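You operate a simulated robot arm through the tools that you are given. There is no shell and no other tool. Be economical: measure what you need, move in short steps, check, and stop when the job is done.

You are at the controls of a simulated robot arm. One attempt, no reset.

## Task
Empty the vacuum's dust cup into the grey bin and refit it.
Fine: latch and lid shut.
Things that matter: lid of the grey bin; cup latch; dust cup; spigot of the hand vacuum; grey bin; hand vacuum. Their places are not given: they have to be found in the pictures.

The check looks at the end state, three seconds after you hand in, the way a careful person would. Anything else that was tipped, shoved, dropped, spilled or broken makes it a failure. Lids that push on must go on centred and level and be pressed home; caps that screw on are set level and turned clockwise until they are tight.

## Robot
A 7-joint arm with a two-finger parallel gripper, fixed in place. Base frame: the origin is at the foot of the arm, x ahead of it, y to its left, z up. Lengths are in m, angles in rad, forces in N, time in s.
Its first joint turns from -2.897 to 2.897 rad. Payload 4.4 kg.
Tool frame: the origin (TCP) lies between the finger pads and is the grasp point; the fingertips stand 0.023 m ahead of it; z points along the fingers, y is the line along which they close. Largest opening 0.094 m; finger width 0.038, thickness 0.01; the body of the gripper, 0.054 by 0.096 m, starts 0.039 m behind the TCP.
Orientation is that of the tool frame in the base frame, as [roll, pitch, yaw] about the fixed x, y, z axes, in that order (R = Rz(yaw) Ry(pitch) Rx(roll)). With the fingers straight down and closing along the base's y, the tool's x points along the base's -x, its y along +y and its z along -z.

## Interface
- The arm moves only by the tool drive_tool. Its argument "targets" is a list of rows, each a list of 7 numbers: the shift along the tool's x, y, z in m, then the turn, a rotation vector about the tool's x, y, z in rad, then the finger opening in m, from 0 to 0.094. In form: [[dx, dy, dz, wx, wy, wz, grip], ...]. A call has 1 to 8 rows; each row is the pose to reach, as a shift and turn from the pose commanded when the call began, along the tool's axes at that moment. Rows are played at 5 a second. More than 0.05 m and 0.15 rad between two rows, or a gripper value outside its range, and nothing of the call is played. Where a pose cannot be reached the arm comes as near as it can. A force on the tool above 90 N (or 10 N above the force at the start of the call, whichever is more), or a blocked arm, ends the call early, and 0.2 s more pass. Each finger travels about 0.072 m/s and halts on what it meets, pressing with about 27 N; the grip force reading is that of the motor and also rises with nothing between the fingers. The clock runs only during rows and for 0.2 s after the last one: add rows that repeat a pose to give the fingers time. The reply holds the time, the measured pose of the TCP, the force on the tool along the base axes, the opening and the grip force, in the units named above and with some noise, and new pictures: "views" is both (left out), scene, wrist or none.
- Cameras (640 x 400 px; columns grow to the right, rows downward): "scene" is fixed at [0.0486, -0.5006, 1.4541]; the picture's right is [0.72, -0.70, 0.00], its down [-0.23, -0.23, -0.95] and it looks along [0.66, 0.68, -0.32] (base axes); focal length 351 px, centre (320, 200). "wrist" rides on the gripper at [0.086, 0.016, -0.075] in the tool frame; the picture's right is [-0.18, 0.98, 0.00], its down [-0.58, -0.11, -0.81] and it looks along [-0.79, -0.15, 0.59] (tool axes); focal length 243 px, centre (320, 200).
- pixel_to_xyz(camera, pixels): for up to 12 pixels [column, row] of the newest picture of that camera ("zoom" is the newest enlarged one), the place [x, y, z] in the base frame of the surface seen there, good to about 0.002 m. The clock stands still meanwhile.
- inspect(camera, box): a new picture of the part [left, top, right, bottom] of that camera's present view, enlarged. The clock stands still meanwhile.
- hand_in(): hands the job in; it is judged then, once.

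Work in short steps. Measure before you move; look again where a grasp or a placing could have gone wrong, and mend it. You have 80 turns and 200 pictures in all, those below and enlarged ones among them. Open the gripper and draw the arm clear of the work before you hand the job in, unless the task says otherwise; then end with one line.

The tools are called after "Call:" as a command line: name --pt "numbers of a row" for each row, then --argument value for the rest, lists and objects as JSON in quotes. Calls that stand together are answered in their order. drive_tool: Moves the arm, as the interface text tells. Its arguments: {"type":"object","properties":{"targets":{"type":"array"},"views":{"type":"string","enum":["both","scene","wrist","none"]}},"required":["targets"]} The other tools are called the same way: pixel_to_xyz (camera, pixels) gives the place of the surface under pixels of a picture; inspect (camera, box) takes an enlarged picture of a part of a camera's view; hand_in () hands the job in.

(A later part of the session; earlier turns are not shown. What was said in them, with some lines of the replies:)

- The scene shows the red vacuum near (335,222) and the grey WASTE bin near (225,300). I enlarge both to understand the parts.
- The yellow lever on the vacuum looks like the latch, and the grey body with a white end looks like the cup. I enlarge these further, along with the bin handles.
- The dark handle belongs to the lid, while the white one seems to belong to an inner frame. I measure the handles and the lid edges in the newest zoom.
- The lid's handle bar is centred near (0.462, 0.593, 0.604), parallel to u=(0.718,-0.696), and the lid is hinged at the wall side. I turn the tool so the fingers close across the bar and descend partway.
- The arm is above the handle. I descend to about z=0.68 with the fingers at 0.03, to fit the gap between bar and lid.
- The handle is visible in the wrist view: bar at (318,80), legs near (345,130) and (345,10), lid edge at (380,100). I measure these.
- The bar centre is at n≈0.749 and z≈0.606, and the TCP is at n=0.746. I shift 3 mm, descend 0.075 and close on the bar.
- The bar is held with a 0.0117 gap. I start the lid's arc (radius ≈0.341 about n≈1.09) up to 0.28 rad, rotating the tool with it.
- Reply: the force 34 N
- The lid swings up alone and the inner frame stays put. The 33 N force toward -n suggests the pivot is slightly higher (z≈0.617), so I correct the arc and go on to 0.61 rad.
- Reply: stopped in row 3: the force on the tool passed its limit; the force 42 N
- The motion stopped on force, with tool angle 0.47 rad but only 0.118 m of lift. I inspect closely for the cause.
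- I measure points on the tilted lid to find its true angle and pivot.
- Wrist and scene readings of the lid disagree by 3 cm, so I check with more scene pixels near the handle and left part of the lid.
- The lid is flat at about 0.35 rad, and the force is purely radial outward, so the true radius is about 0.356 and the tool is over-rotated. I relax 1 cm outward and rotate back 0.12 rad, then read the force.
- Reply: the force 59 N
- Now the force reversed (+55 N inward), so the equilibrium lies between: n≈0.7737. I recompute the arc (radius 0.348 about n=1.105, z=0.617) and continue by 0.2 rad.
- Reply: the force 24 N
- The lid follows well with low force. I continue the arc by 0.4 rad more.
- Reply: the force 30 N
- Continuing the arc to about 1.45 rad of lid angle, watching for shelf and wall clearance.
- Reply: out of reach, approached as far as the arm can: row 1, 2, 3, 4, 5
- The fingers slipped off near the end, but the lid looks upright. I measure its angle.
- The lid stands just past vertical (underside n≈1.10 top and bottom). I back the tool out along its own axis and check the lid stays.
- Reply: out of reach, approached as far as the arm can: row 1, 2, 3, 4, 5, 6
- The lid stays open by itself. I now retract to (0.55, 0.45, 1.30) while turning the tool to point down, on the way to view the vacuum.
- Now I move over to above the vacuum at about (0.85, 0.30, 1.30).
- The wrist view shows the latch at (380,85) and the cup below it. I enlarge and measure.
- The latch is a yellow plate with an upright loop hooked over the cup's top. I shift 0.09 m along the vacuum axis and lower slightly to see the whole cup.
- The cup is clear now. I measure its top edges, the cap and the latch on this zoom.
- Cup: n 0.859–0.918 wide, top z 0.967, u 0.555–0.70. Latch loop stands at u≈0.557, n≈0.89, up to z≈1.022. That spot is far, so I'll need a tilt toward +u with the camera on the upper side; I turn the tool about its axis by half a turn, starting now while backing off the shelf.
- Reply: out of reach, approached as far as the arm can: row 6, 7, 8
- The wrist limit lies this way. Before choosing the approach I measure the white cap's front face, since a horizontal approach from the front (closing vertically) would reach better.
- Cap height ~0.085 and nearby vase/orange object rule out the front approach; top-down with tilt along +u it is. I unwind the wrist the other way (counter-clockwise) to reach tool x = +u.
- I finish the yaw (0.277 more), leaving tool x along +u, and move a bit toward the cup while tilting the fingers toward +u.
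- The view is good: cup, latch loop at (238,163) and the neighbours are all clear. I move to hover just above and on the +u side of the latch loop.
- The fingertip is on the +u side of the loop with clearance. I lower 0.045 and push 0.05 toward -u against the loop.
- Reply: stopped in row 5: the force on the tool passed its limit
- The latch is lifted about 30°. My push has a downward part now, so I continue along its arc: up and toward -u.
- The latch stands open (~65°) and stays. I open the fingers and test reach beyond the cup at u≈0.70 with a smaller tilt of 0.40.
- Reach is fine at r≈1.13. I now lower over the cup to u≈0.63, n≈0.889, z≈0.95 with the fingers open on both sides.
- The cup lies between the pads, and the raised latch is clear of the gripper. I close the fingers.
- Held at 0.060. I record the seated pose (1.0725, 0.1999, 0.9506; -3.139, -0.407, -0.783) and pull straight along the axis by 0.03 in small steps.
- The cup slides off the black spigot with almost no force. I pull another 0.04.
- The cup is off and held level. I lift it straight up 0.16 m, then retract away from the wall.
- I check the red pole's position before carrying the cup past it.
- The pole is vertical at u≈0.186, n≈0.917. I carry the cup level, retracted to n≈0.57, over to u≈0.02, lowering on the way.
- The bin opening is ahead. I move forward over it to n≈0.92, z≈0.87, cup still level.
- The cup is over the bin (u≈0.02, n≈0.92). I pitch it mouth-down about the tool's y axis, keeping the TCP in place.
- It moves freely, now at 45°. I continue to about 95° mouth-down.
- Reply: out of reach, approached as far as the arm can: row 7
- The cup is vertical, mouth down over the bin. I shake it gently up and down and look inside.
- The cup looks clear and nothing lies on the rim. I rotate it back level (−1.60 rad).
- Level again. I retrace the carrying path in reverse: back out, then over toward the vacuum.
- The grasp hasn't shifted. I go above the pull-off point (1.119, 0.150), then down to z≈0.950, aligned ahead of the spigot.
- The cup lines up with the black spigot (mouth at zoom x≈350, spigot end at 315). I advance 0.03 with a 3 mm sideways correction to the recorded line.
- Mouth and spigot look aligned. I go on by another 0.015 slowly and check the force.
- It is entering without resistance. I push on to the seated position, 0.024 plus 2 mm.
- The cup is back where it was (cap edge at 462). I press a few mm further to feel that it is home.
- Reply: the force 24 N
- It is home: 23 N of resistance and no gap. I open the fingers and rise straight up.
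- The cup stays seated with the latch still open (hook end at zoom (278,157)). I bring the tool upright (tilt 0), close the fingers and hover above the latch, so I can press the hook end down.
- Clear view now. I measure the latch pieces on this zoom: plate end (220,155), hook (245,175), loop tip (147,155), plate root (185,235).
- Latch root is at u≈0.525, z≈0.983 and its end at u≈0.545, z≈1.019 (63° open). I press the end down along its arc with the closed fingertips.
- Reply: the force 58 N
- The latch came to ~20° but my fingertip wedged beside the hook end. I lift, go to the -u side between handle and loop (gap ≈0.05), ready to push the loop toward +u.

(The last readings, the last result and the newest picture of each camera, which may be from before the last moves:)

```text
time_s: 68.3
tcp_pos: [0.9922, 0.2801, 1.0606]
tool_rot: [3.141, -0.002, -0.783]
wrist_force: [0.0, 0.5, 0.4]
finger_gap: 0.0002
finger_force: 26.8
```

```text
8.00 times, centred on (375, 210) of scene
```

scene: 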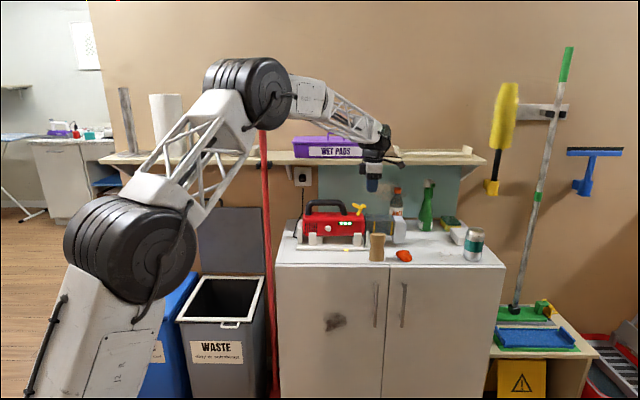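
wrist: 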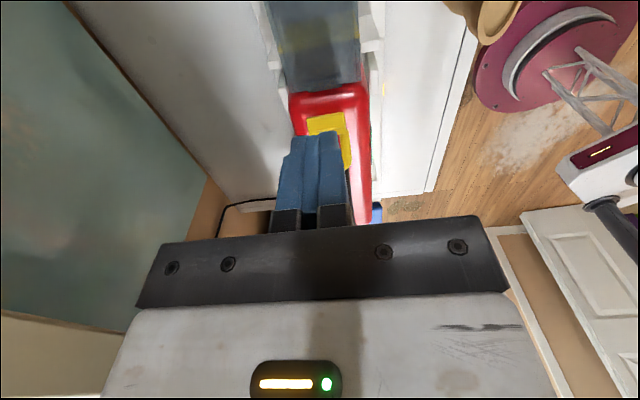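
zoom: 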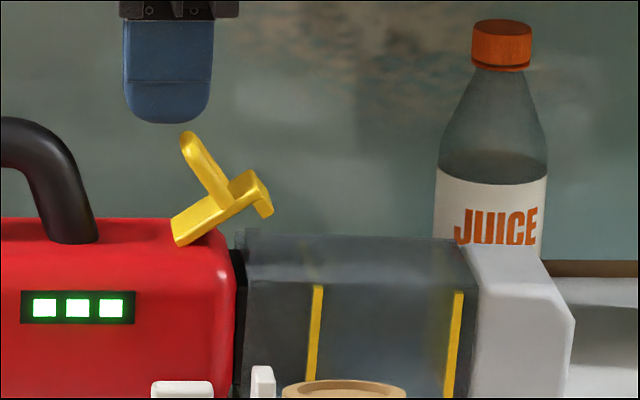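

The latch relaxed to ~38°, loop tip at (187,135). I shift 0.015 more toward -u, dip the fingertip beside the loop, and push it toward +u while lowering.

Call:
drive_tool --pt "-0.016 0 0.0 0 0 0 0" --pt "-0.016 0 0.016 0 0 0 0" --pt "-0.008 0 0.019 0 0 0 0" --pt "0.0 0 0.023 0 0 0 0" --pt "0.006 0 0.027 0 0 0 0" --views "none"

Call:
inspect --camera "scene" --box '[345, 185, 405, 235]'

```text
time_s: 69.5
tcp_pos: [0.9961, 0.2763, 1.0333]
tool_rot: [3.141, -0.004, -0.783]
wrist_force: [0.0, 0.3, 0.1]
finger_gap: 0.0
finger_force: 26.7
```

```text
8.00 times, centred on (375, 210) of scene
```

zoom: 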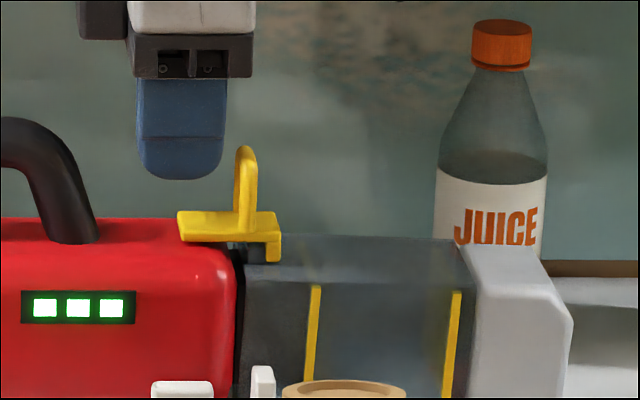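

The latch snapped flat, with its hook over the cup. I verify its height against the original (plate z≈0.987), and rise clear.

Call:
pixel_to_xyz --camera "zoom" --pixels '[[195, 216], [265, 217], [245, 155], [273, 250], [245, 270], [520, 250]]'

Call:
drive_tool --pt "0 0 -0.04 0 0 0 0" --pt "0 0 -0.08 0 0 0 0" --pt "0 0 -0.12 0 0 0 0" --pt "0 0.04 -0.14 0 0 0 0" --pt "0 0.08 -0.16 0 0 0 0" --pt "0 0.12 -0.18 0 0 0 0" --pt "0 0.16 -0.2 0 0 0 0"

Call:
inspect --camera "scene" --box '[340, 190, 420, 265]'

```text
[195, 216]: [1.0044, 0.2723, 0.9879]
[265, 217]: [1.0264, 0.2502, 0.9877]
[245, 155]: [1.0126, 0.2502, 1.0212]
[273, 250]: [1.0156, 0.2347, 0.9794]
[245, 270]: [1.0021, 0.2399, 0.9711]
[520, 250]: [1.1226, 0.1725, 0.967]
```

```text
time_s: 71.1
tcp_pos: [0.882, 0.1638, 1.2316]
tool_rot: [3.14, -0.003, -0.783]
wrist_force: [0.0, -0.5, -0.3]
finger_gap: 0.0
finger_force: 27.3
```

scene: 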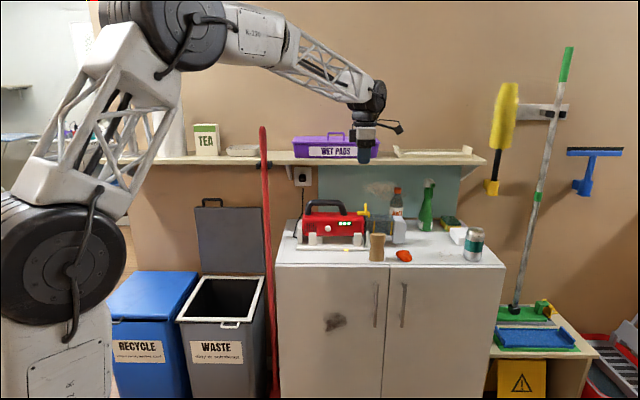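
wrist: 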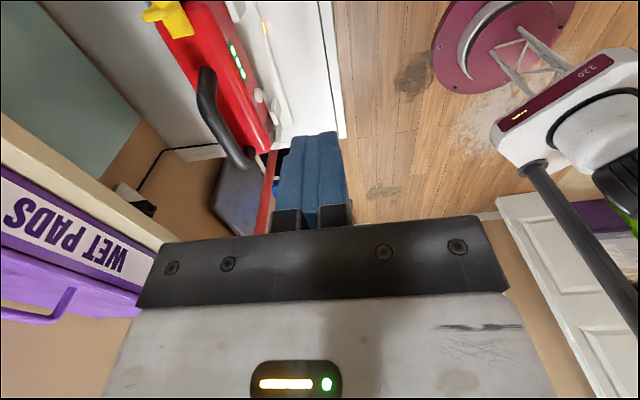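

```text
5.33 times, centred on (380, 228) of scene
```

zoom: 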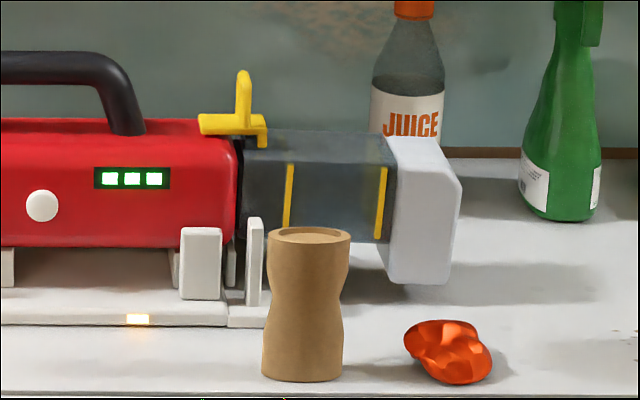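

Latch is shut (plate z 0.988, loop 1.021) and the cup is seated. Now the lid: I measure its raised handle and top edge.

Call:
inspect --camera "scene" --box '[185, 185, 275, 245]'

Call:
pixel_to_xyz --camera "zoom" --pixels '[[130, 93], [190, 91], [240, 93], [115, 120], [252, 118], [180, 148], [400, 150], [300, 145], [180, 120], [300, 250]]'

```text
6.67 times, centred on (230, 215) of scene
```

zoom: 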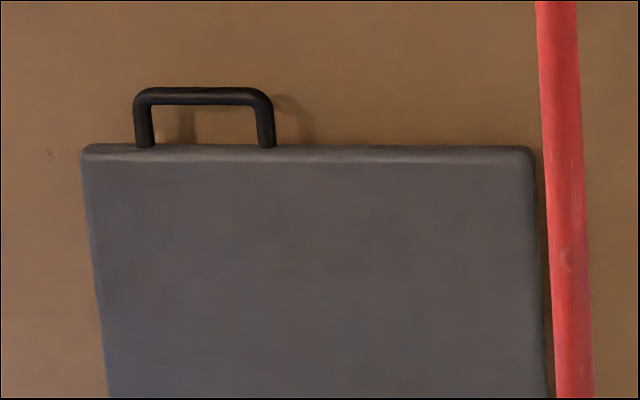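

```text
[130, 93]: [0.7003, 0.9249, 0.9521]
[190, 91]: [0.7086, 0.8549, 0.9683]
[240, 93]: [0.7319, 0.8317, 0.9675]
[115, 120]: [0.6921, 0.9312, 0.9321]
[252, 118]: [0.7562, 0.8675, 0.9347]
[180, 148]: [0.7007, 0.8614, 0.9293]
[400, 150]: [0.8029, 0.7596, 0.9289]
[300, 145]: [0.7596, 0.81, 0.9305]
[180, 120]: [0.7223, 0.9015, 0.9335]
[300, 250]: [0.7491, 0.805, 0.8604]
```

The bar is at u≈-0.083, n≈1.110, z≈0.964. I carry the arm back around (n≈0.6) to in front of the bin, then turn the fingers toward the wall.

Call:
drive_tool --pt "-0.045 0.016 0 0 0 0 0.024" --pt "-0.09 0.032 0 0 0 0 0.024" --pt "-0.135 0.049 0 0 0 0 0.024" --pt "-0.18 0.065 0 0 0 0 0.024" --pt "-0.225 0.081 0 0 0 0 0.024" --pt "-0.27 0.097 0 0 0 0 0.024" --pt "-0.315 0.114 0 0 0 0 0.024" --pt "-0.36 0.13 0 0 0 0 0.024" --views "none"

Call:
drive_tool --pt "-0.03 -0.0125 0.025 0 0 0 0.024" --pt "-0.06 -0.025 0.05 0 0 0 0.024" --pt "-0.09 -0.0375 0.075 0 0 0 0.024" --pt "-0.12 -0.05 0.1 0 0 0 0.024" --pt "-0.15 -0.0625 0.125 0 0 0 0.024" --pt "-0.18 -0.075 0.15 0 0 0 0.024" --pt "-0.21 -0.0875 0.175 0 0 0 0.024" --pt "-0.241 -0.1 0.2 0 0 0 0.024" --views "none"

Call:
drive_tool --pt "0 0 0 0.14 0 0 0.024" --pt "0 0 0 0.28 0 0 0.024" --pt "0 0 0 0.42 0 0 0.024" --pt "0 0 0 0.56 0 0 0.024" --pt "0 0 0 0.7 0 0 0.024" --pt "0 0 0 0.84 0 0 0.024" --pt "0 0 0 0.98 0 0 0.024" --pt "0 0 0 1.12 0 0 0.024"

```text
time_s: 72.9
tcp_pos: [0.5358, 0.3238, 1.2309]
tool_rot: [3.141, -0.001, -0.783]
wrist_force: [0.6, 0.8, 0.7]
finger_gap: 0.0243
finger_force: 0.1
```

```text
time_s: 74.7
tcp_pos: [0.4356, 0.5641, 1.0323]
tool_rot: [-3.141, 0.001, -0.784]
wrist_force: [-0.4, 0.4, 0.2]
finger_gap: 0.024
finger_force: 0.0
```

```text
time_s: 76.5
tcp_pos: [0.4396, 0.5732, 0.8827]
tool_rot: [-2.228, -0.041, -0.778]
wrist_force: [-0.1, -0.1, 4.6]
finger_gap: 0.0242
finger_force: 0.0
```

scene: 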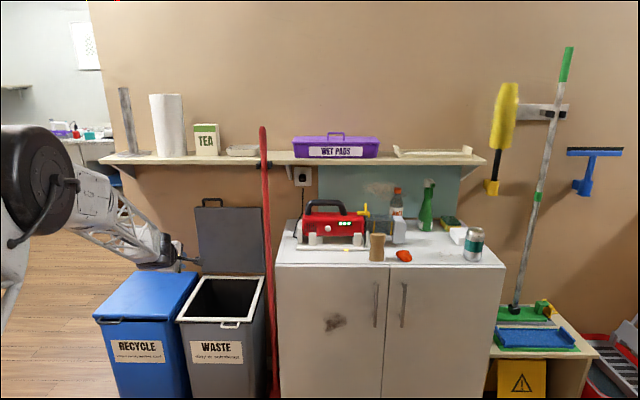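
wrist: 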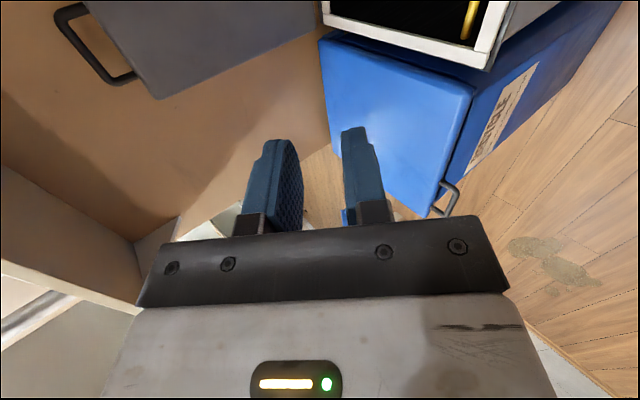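

The pose lags oddly (z 0.883, tilt 0.91), so I hold to see whether it settles.

Call:
drive_tool --pt "0 0 0 0 0 0 0.024" --pt "0 0 0 0 0 0 0.024" --pt "0 0 0 0 0 0 0.024" --views "scene"

```text
time_s: 77.3
tcp_pos: [0.4354, 0.566, 1.0314]
tool_rot: [-2.021, -0.001, -0.783]
wrist_force: [0.2, 0.3, -0.3]
finger_gap: 0.0239
finger_force: 0.0
```

scene: 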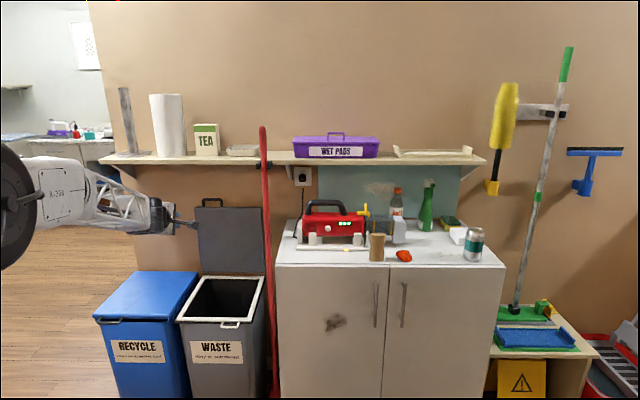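

Settled: the wrist had just re-arranged itself, and the pose is now right (tilt 1.12). I advance toward the handle to 0.13 m short of it.

Call:
drive_tool --pt "0 -0.0189 0.0419 0 0 0 0.024" --pt "0 -0.0378 0.0837 0 0 0 0.024" --pt "0 -0.0568 0.1256 0 0 0 0.024" --pt "0 -0.0757 0.1675 0 0 0 0.024" --pt "0 -0.0946 0.2093 0 0 0 0.024" --pt "0 -0.1135 0.2512 0 0 0 0.024" --pt "0 -0.1135 0.2512 0 0 0 0.024"

```text
time_s: 78.9
tcp_pos: [0.6299, 0.7604, 1.0254]
tool_rot: [-2.022, -0.001, -0.785]
wrist_force: [0.3, -0.4, 0.1]
finger_gap: 0.0243
finger_force: 0.0
```

scene: 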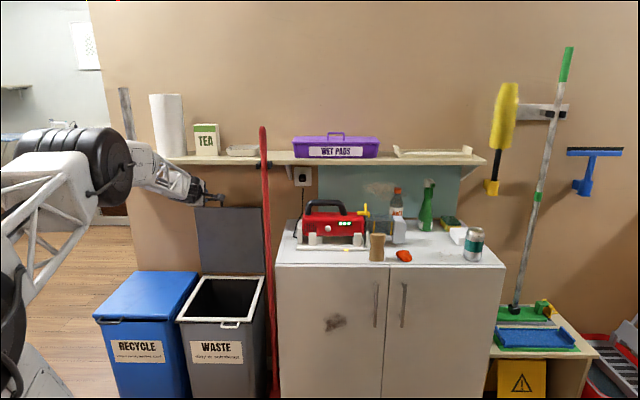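
wrist: 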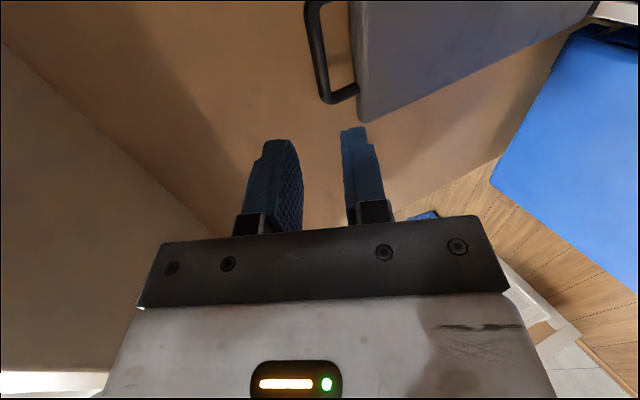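

On target. I re-measure the bar from the wrist view before the final approach.

Call:
pixel_to_xyz --camera "wrist" --pixels '[[318, 60], [312, 30], [324, 85], [345, 95], [365, 60], [360, 90]]'

```text
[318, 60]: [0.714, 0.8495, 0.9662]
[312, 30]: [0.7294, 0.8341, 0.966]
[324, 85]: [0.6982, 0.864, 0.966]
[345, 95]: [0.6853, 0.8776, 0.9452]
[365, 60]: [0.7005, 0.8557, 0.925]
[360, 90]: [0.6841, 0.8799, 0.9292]
```

The bar is at n≈1.111, z≈0.964, exactly along the tool axis 0.134 ahead (to sit just ahead of the TCP). I advance and close.

Call:
drive_tool --pt "-0.004 0 0.04 0 0 0 0.024" --pt "-0.004 0 0.08 0 0 0 0.024" --pt "-0.004 0 0.115 0 0 0 0.024" --pt "-0.004 0 0.134 0 0 0 0.024" --pt "-0.004 0 0.134 0 0 0 0.01" --pt "-0.004 0 0.134 0 0 0 0.0" --pt "-0.004 0 0.134 0 0 0 0.0"

```text
time_s: 80.5
tcp_pos: [0.7134, 0.8503, 0.9667]
tool_rot: [-2.02, -0.002, -0.784]
wrist_force: [1.1, 0.1, 20.8]
finger_gap: 0.0119
finger_force: 45.5
```

scene: 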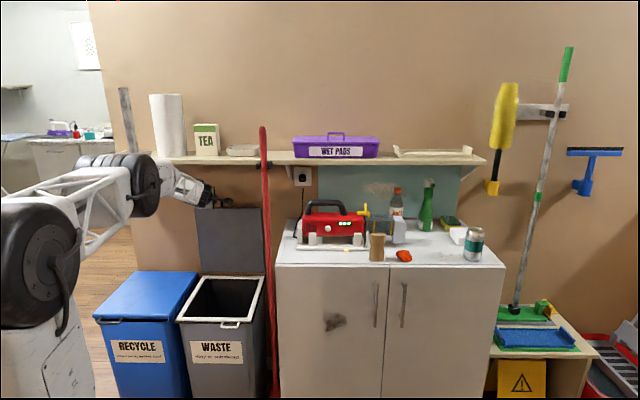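
wrist: 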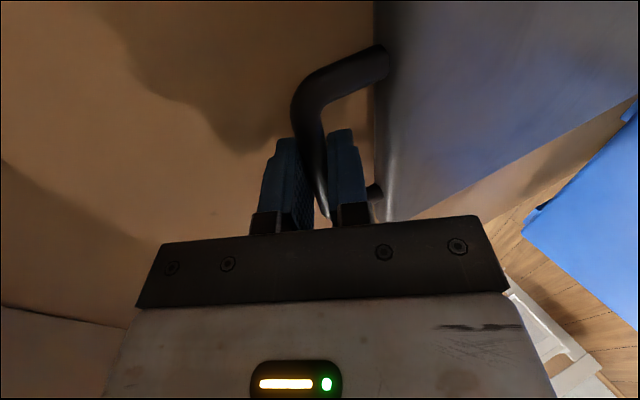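

The bar is held (gap 0.012). I pull the lid along its arc (pivot n≈1.106, z≈0.607, radius 0.36), first 0.3 rad, turning the tool with it.

Call:
drive_tool --pt "0 0.0165 -0.0294 -0.1 0 0 0.0" --pt "0 0.0367 -0.0593 -0.2 0 0 0.0" --pt "0 0.0598 -0.0868 -0.3 0 0 0.0" --views "scene"

```text
time_s: 81.3
tcp_pos: [0.6393, 0.7771, 0.9526]
tool_rot: [-2.319, -0.001, -0.782]
wrist_force: [-11.9, -1.1, 33.9]
finger_gap: 0.0119
finger_force: 44.8
```

scene: 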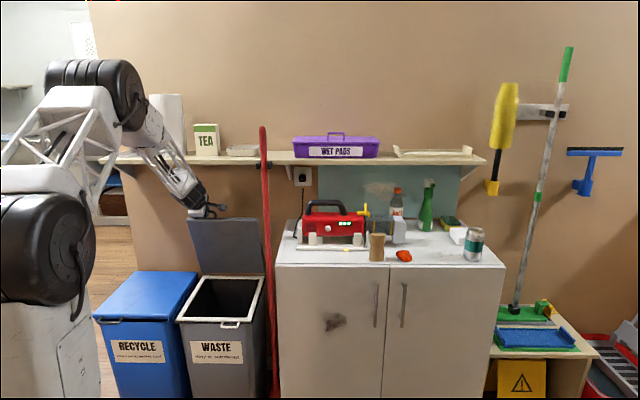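

It follows; an upward 34 N says my radius is a few mm small. I use 0.3625 and continue by 0.4 rad.

Call:
drive_tool --pt "0 0.0309 -0.0189 -0.1 0 0 0.0" --pt "0 0.0646 -0.0321 -0.2 0 0 0.0" --pt "0 0.0995 -0.0418 -0.3 0 0 0.0" --pt "0 0.1352 -0.0481 -0.4 0 0 0.0" --views "scene"

```text
time_s: 82.3
tcp_pos: [0.5496, 0.6818, 0.8794]
tool_rot: [-2.724, -0.003, -0.783]
wrist_force: [-4.1, 32.1, -24.3]
finger_gap: 0.0118
finger_force: 44.6
```

scene: 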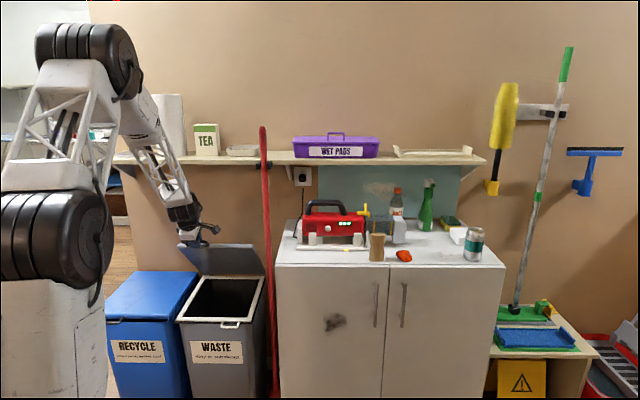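

Now the force points inward, so I trim the radius to 0.357 and continue another 0.4 rad.

Call:
drive_tool --pt "0 0.0323 0.0167 -0.1 0 0 0.0" --pt "0 0.0648 0.0315 -0.2 0 0 0.0" --pt "0 0.0957 0.0494 -0.3 0 0 0.0" --pt "0 0.1245 0.0703 -0.4 0 0 0.0" --views "scene"

```text
time_s: 83.3
tcp_pos: [0.4905, 0.6262, 0.766]
tool_rot: [-3.121, -0.001, -0.783]
wrist_force: [26.8, -16.2, -5.5]
finger_gap: 0.0117
finger_force: 44.6
```

scene: 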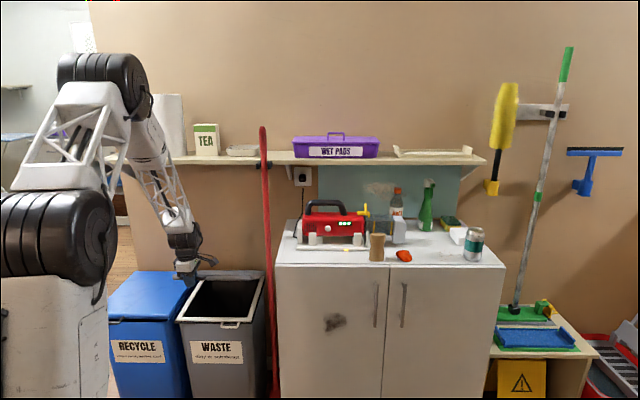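

Almost closed. I ease 2 mm along +u to relieve the side force and continue down to nearly shut.

Call:
drive_tool --pt "0.002 0.0154 0.0323 -0.1 0 0 0.0" --pt "0.003 0.0274 0.0659 -0.2 0 0 0.0" --pt "0.003 0.036 0.1005 -0.3 0 0 0.0" --pt "0.003 0.0411 0.1358 -0.4 0 0 0.0"

```text
time_s: 84.3
tcp_pos: [0.4606, 0.5933, 0.628]
tool_rot: [2.756, -0.003, -0.783]
wrist_force: [-58.0, -7.4, 2.5]
finger_gap: 0.0117
finger_force: 45.0
```

scene: 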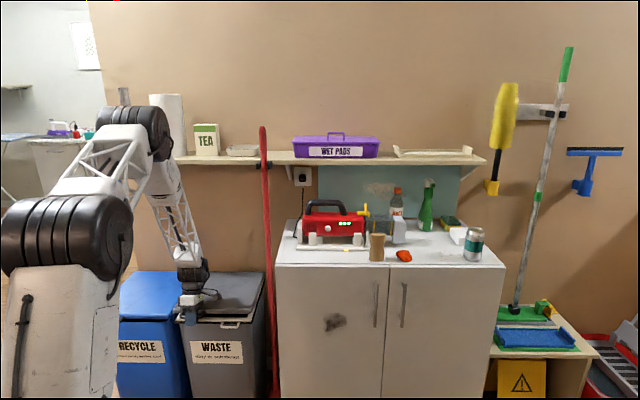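
wrist: 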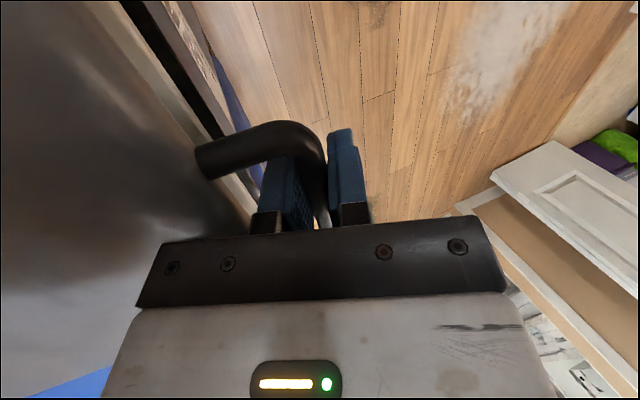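

The lid is within ~2 cm of shut, but the hand is getting close to the lid's top. I open the fingers slightly and withdraw along the tool axis.

Call:
drive_tool --pt "0 0 0 0 0 0 0.024" --pt "0 0 0 0 0 0 0.026" --pt "0 0 -0.03 0 0 0 0.026" --pt "0 0 -0.07 0 0 0 0.026" --pt "0 0 -0.11 0.1 0 0 0.02" --pt "0 0 -0.14 0.2 0 0 0.0" --views "none"

Call:
inspect --camera "scene" --box '[150, 255, 280, 335]'

```text
time_s: 85.7
tcp_pos: [0.5026, 0.6313, 0.763]
tool_rot: [2.961, -0.004, -0.783]
wrist_force: [-0.8, -0.6, -0.2]
finger_gap: 0.0
finger_force: 26.9
```

```text
4.92 times, centred on (215, 295) of scene
```

zoom: 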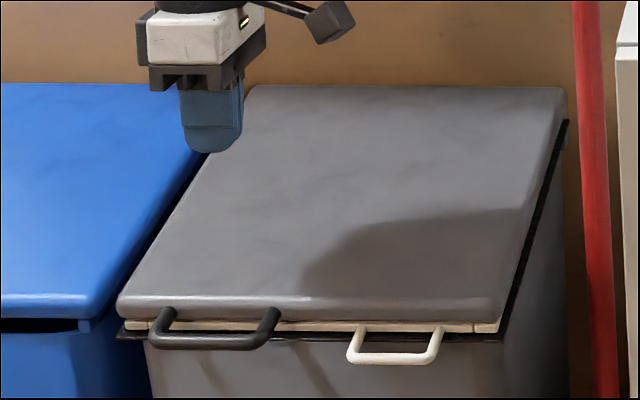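

The lid looks shut. I measure its height against the original (top 0.617, bar top 0.608–0.611).

Call:
pixel_to_xyz --camera "zoom" --pixels '[[200, 285], [450, 285], [300, 200], [520, 120], [215, 344], [160, 342], [395, 360], [300, 310]]'

```text
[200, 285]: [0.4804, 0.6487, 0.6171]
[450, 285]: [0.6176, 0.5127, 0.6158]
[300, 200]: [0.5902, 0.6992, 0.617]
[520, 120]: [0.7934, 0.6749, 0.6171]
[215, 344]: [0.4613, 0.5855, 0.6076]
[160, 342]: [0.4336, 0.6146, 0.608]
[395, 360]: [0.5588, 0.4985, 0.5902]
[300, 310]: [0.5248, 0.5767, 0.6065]
```

The lid is fully shut and level (0.617 everywhere). I open the gripper, draw the arm up and back, and take a last look at everything.

Call:
drive_tool --pt "0 0.02 -0.04 0.06 0 0 0.04" --pt "0 0.04 -0.08 0.12 0 0 0.06" --pt "0 0.06 -0.12 0.18 0 0 0.08" --pt "0 0.08 -0.16 0.18 0 0 0.08" --pt "0 0.1 -0.2 0.18 0 0 0.08" --pt "0 0.12 -0.24 0.18 0 0 0.08" --pt "0 0.14 -0.28 0.18 0 0 0.08" --pt "0 0.16 -0.32 0.18 0 0 0.08" --views "scene"

Call:
inspect --camera "scene" --box '[270, 170, 510, 320]'

Call:
inspect --camera "scene" --box '[80, 250, 300, 390]'

```text
time_s: 87.5
tcp_pos: [0.427, 0.561, 1.1043]
tool_rot: [3.141, -0.003, -0.782]
wrist_force: [-1.7, -0.1, -0.7]
finger_gap: 0.0802
finger_force: 0.1
```

scene: 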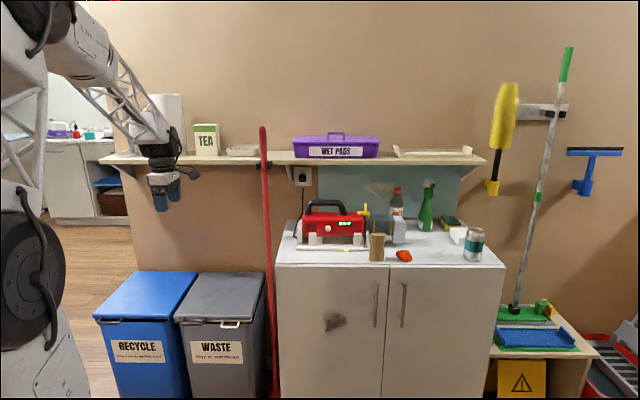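

```text
2.67 times, centred on (390, 245) of scene
```

zoom: 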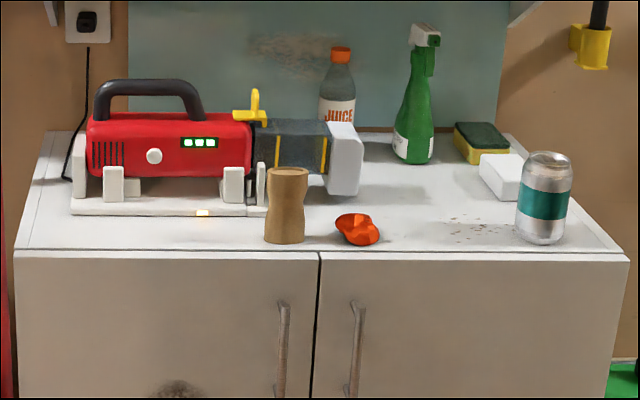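

```text
2.86 times, centred on (190, 320) of scene
```

zoom: 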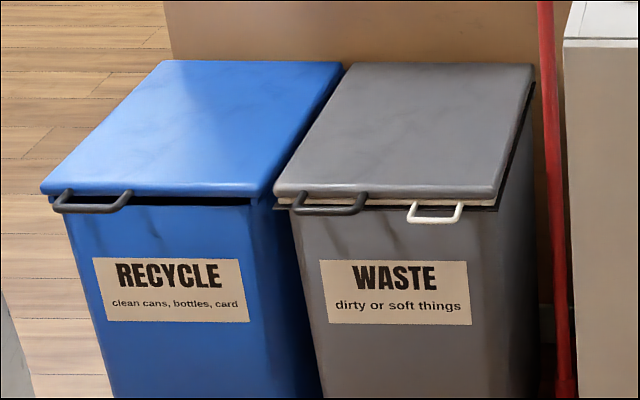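

Everything matches the start: cup seated, latch flat, lid shut, and the neighbouring objects where they were. The vacuum sits about 4 mm along in its cradle, and the counter specks were there at the start. I hand in.

Call:
hand_in

```text
The job is handed in.
```

I tipped the dust cup out over the grey bin and it looked empty afterwards; the cup is back on the vacuum with its latch shut, the bin lid is closed, and the vacuum ended up about 4 mm along in its cradle.
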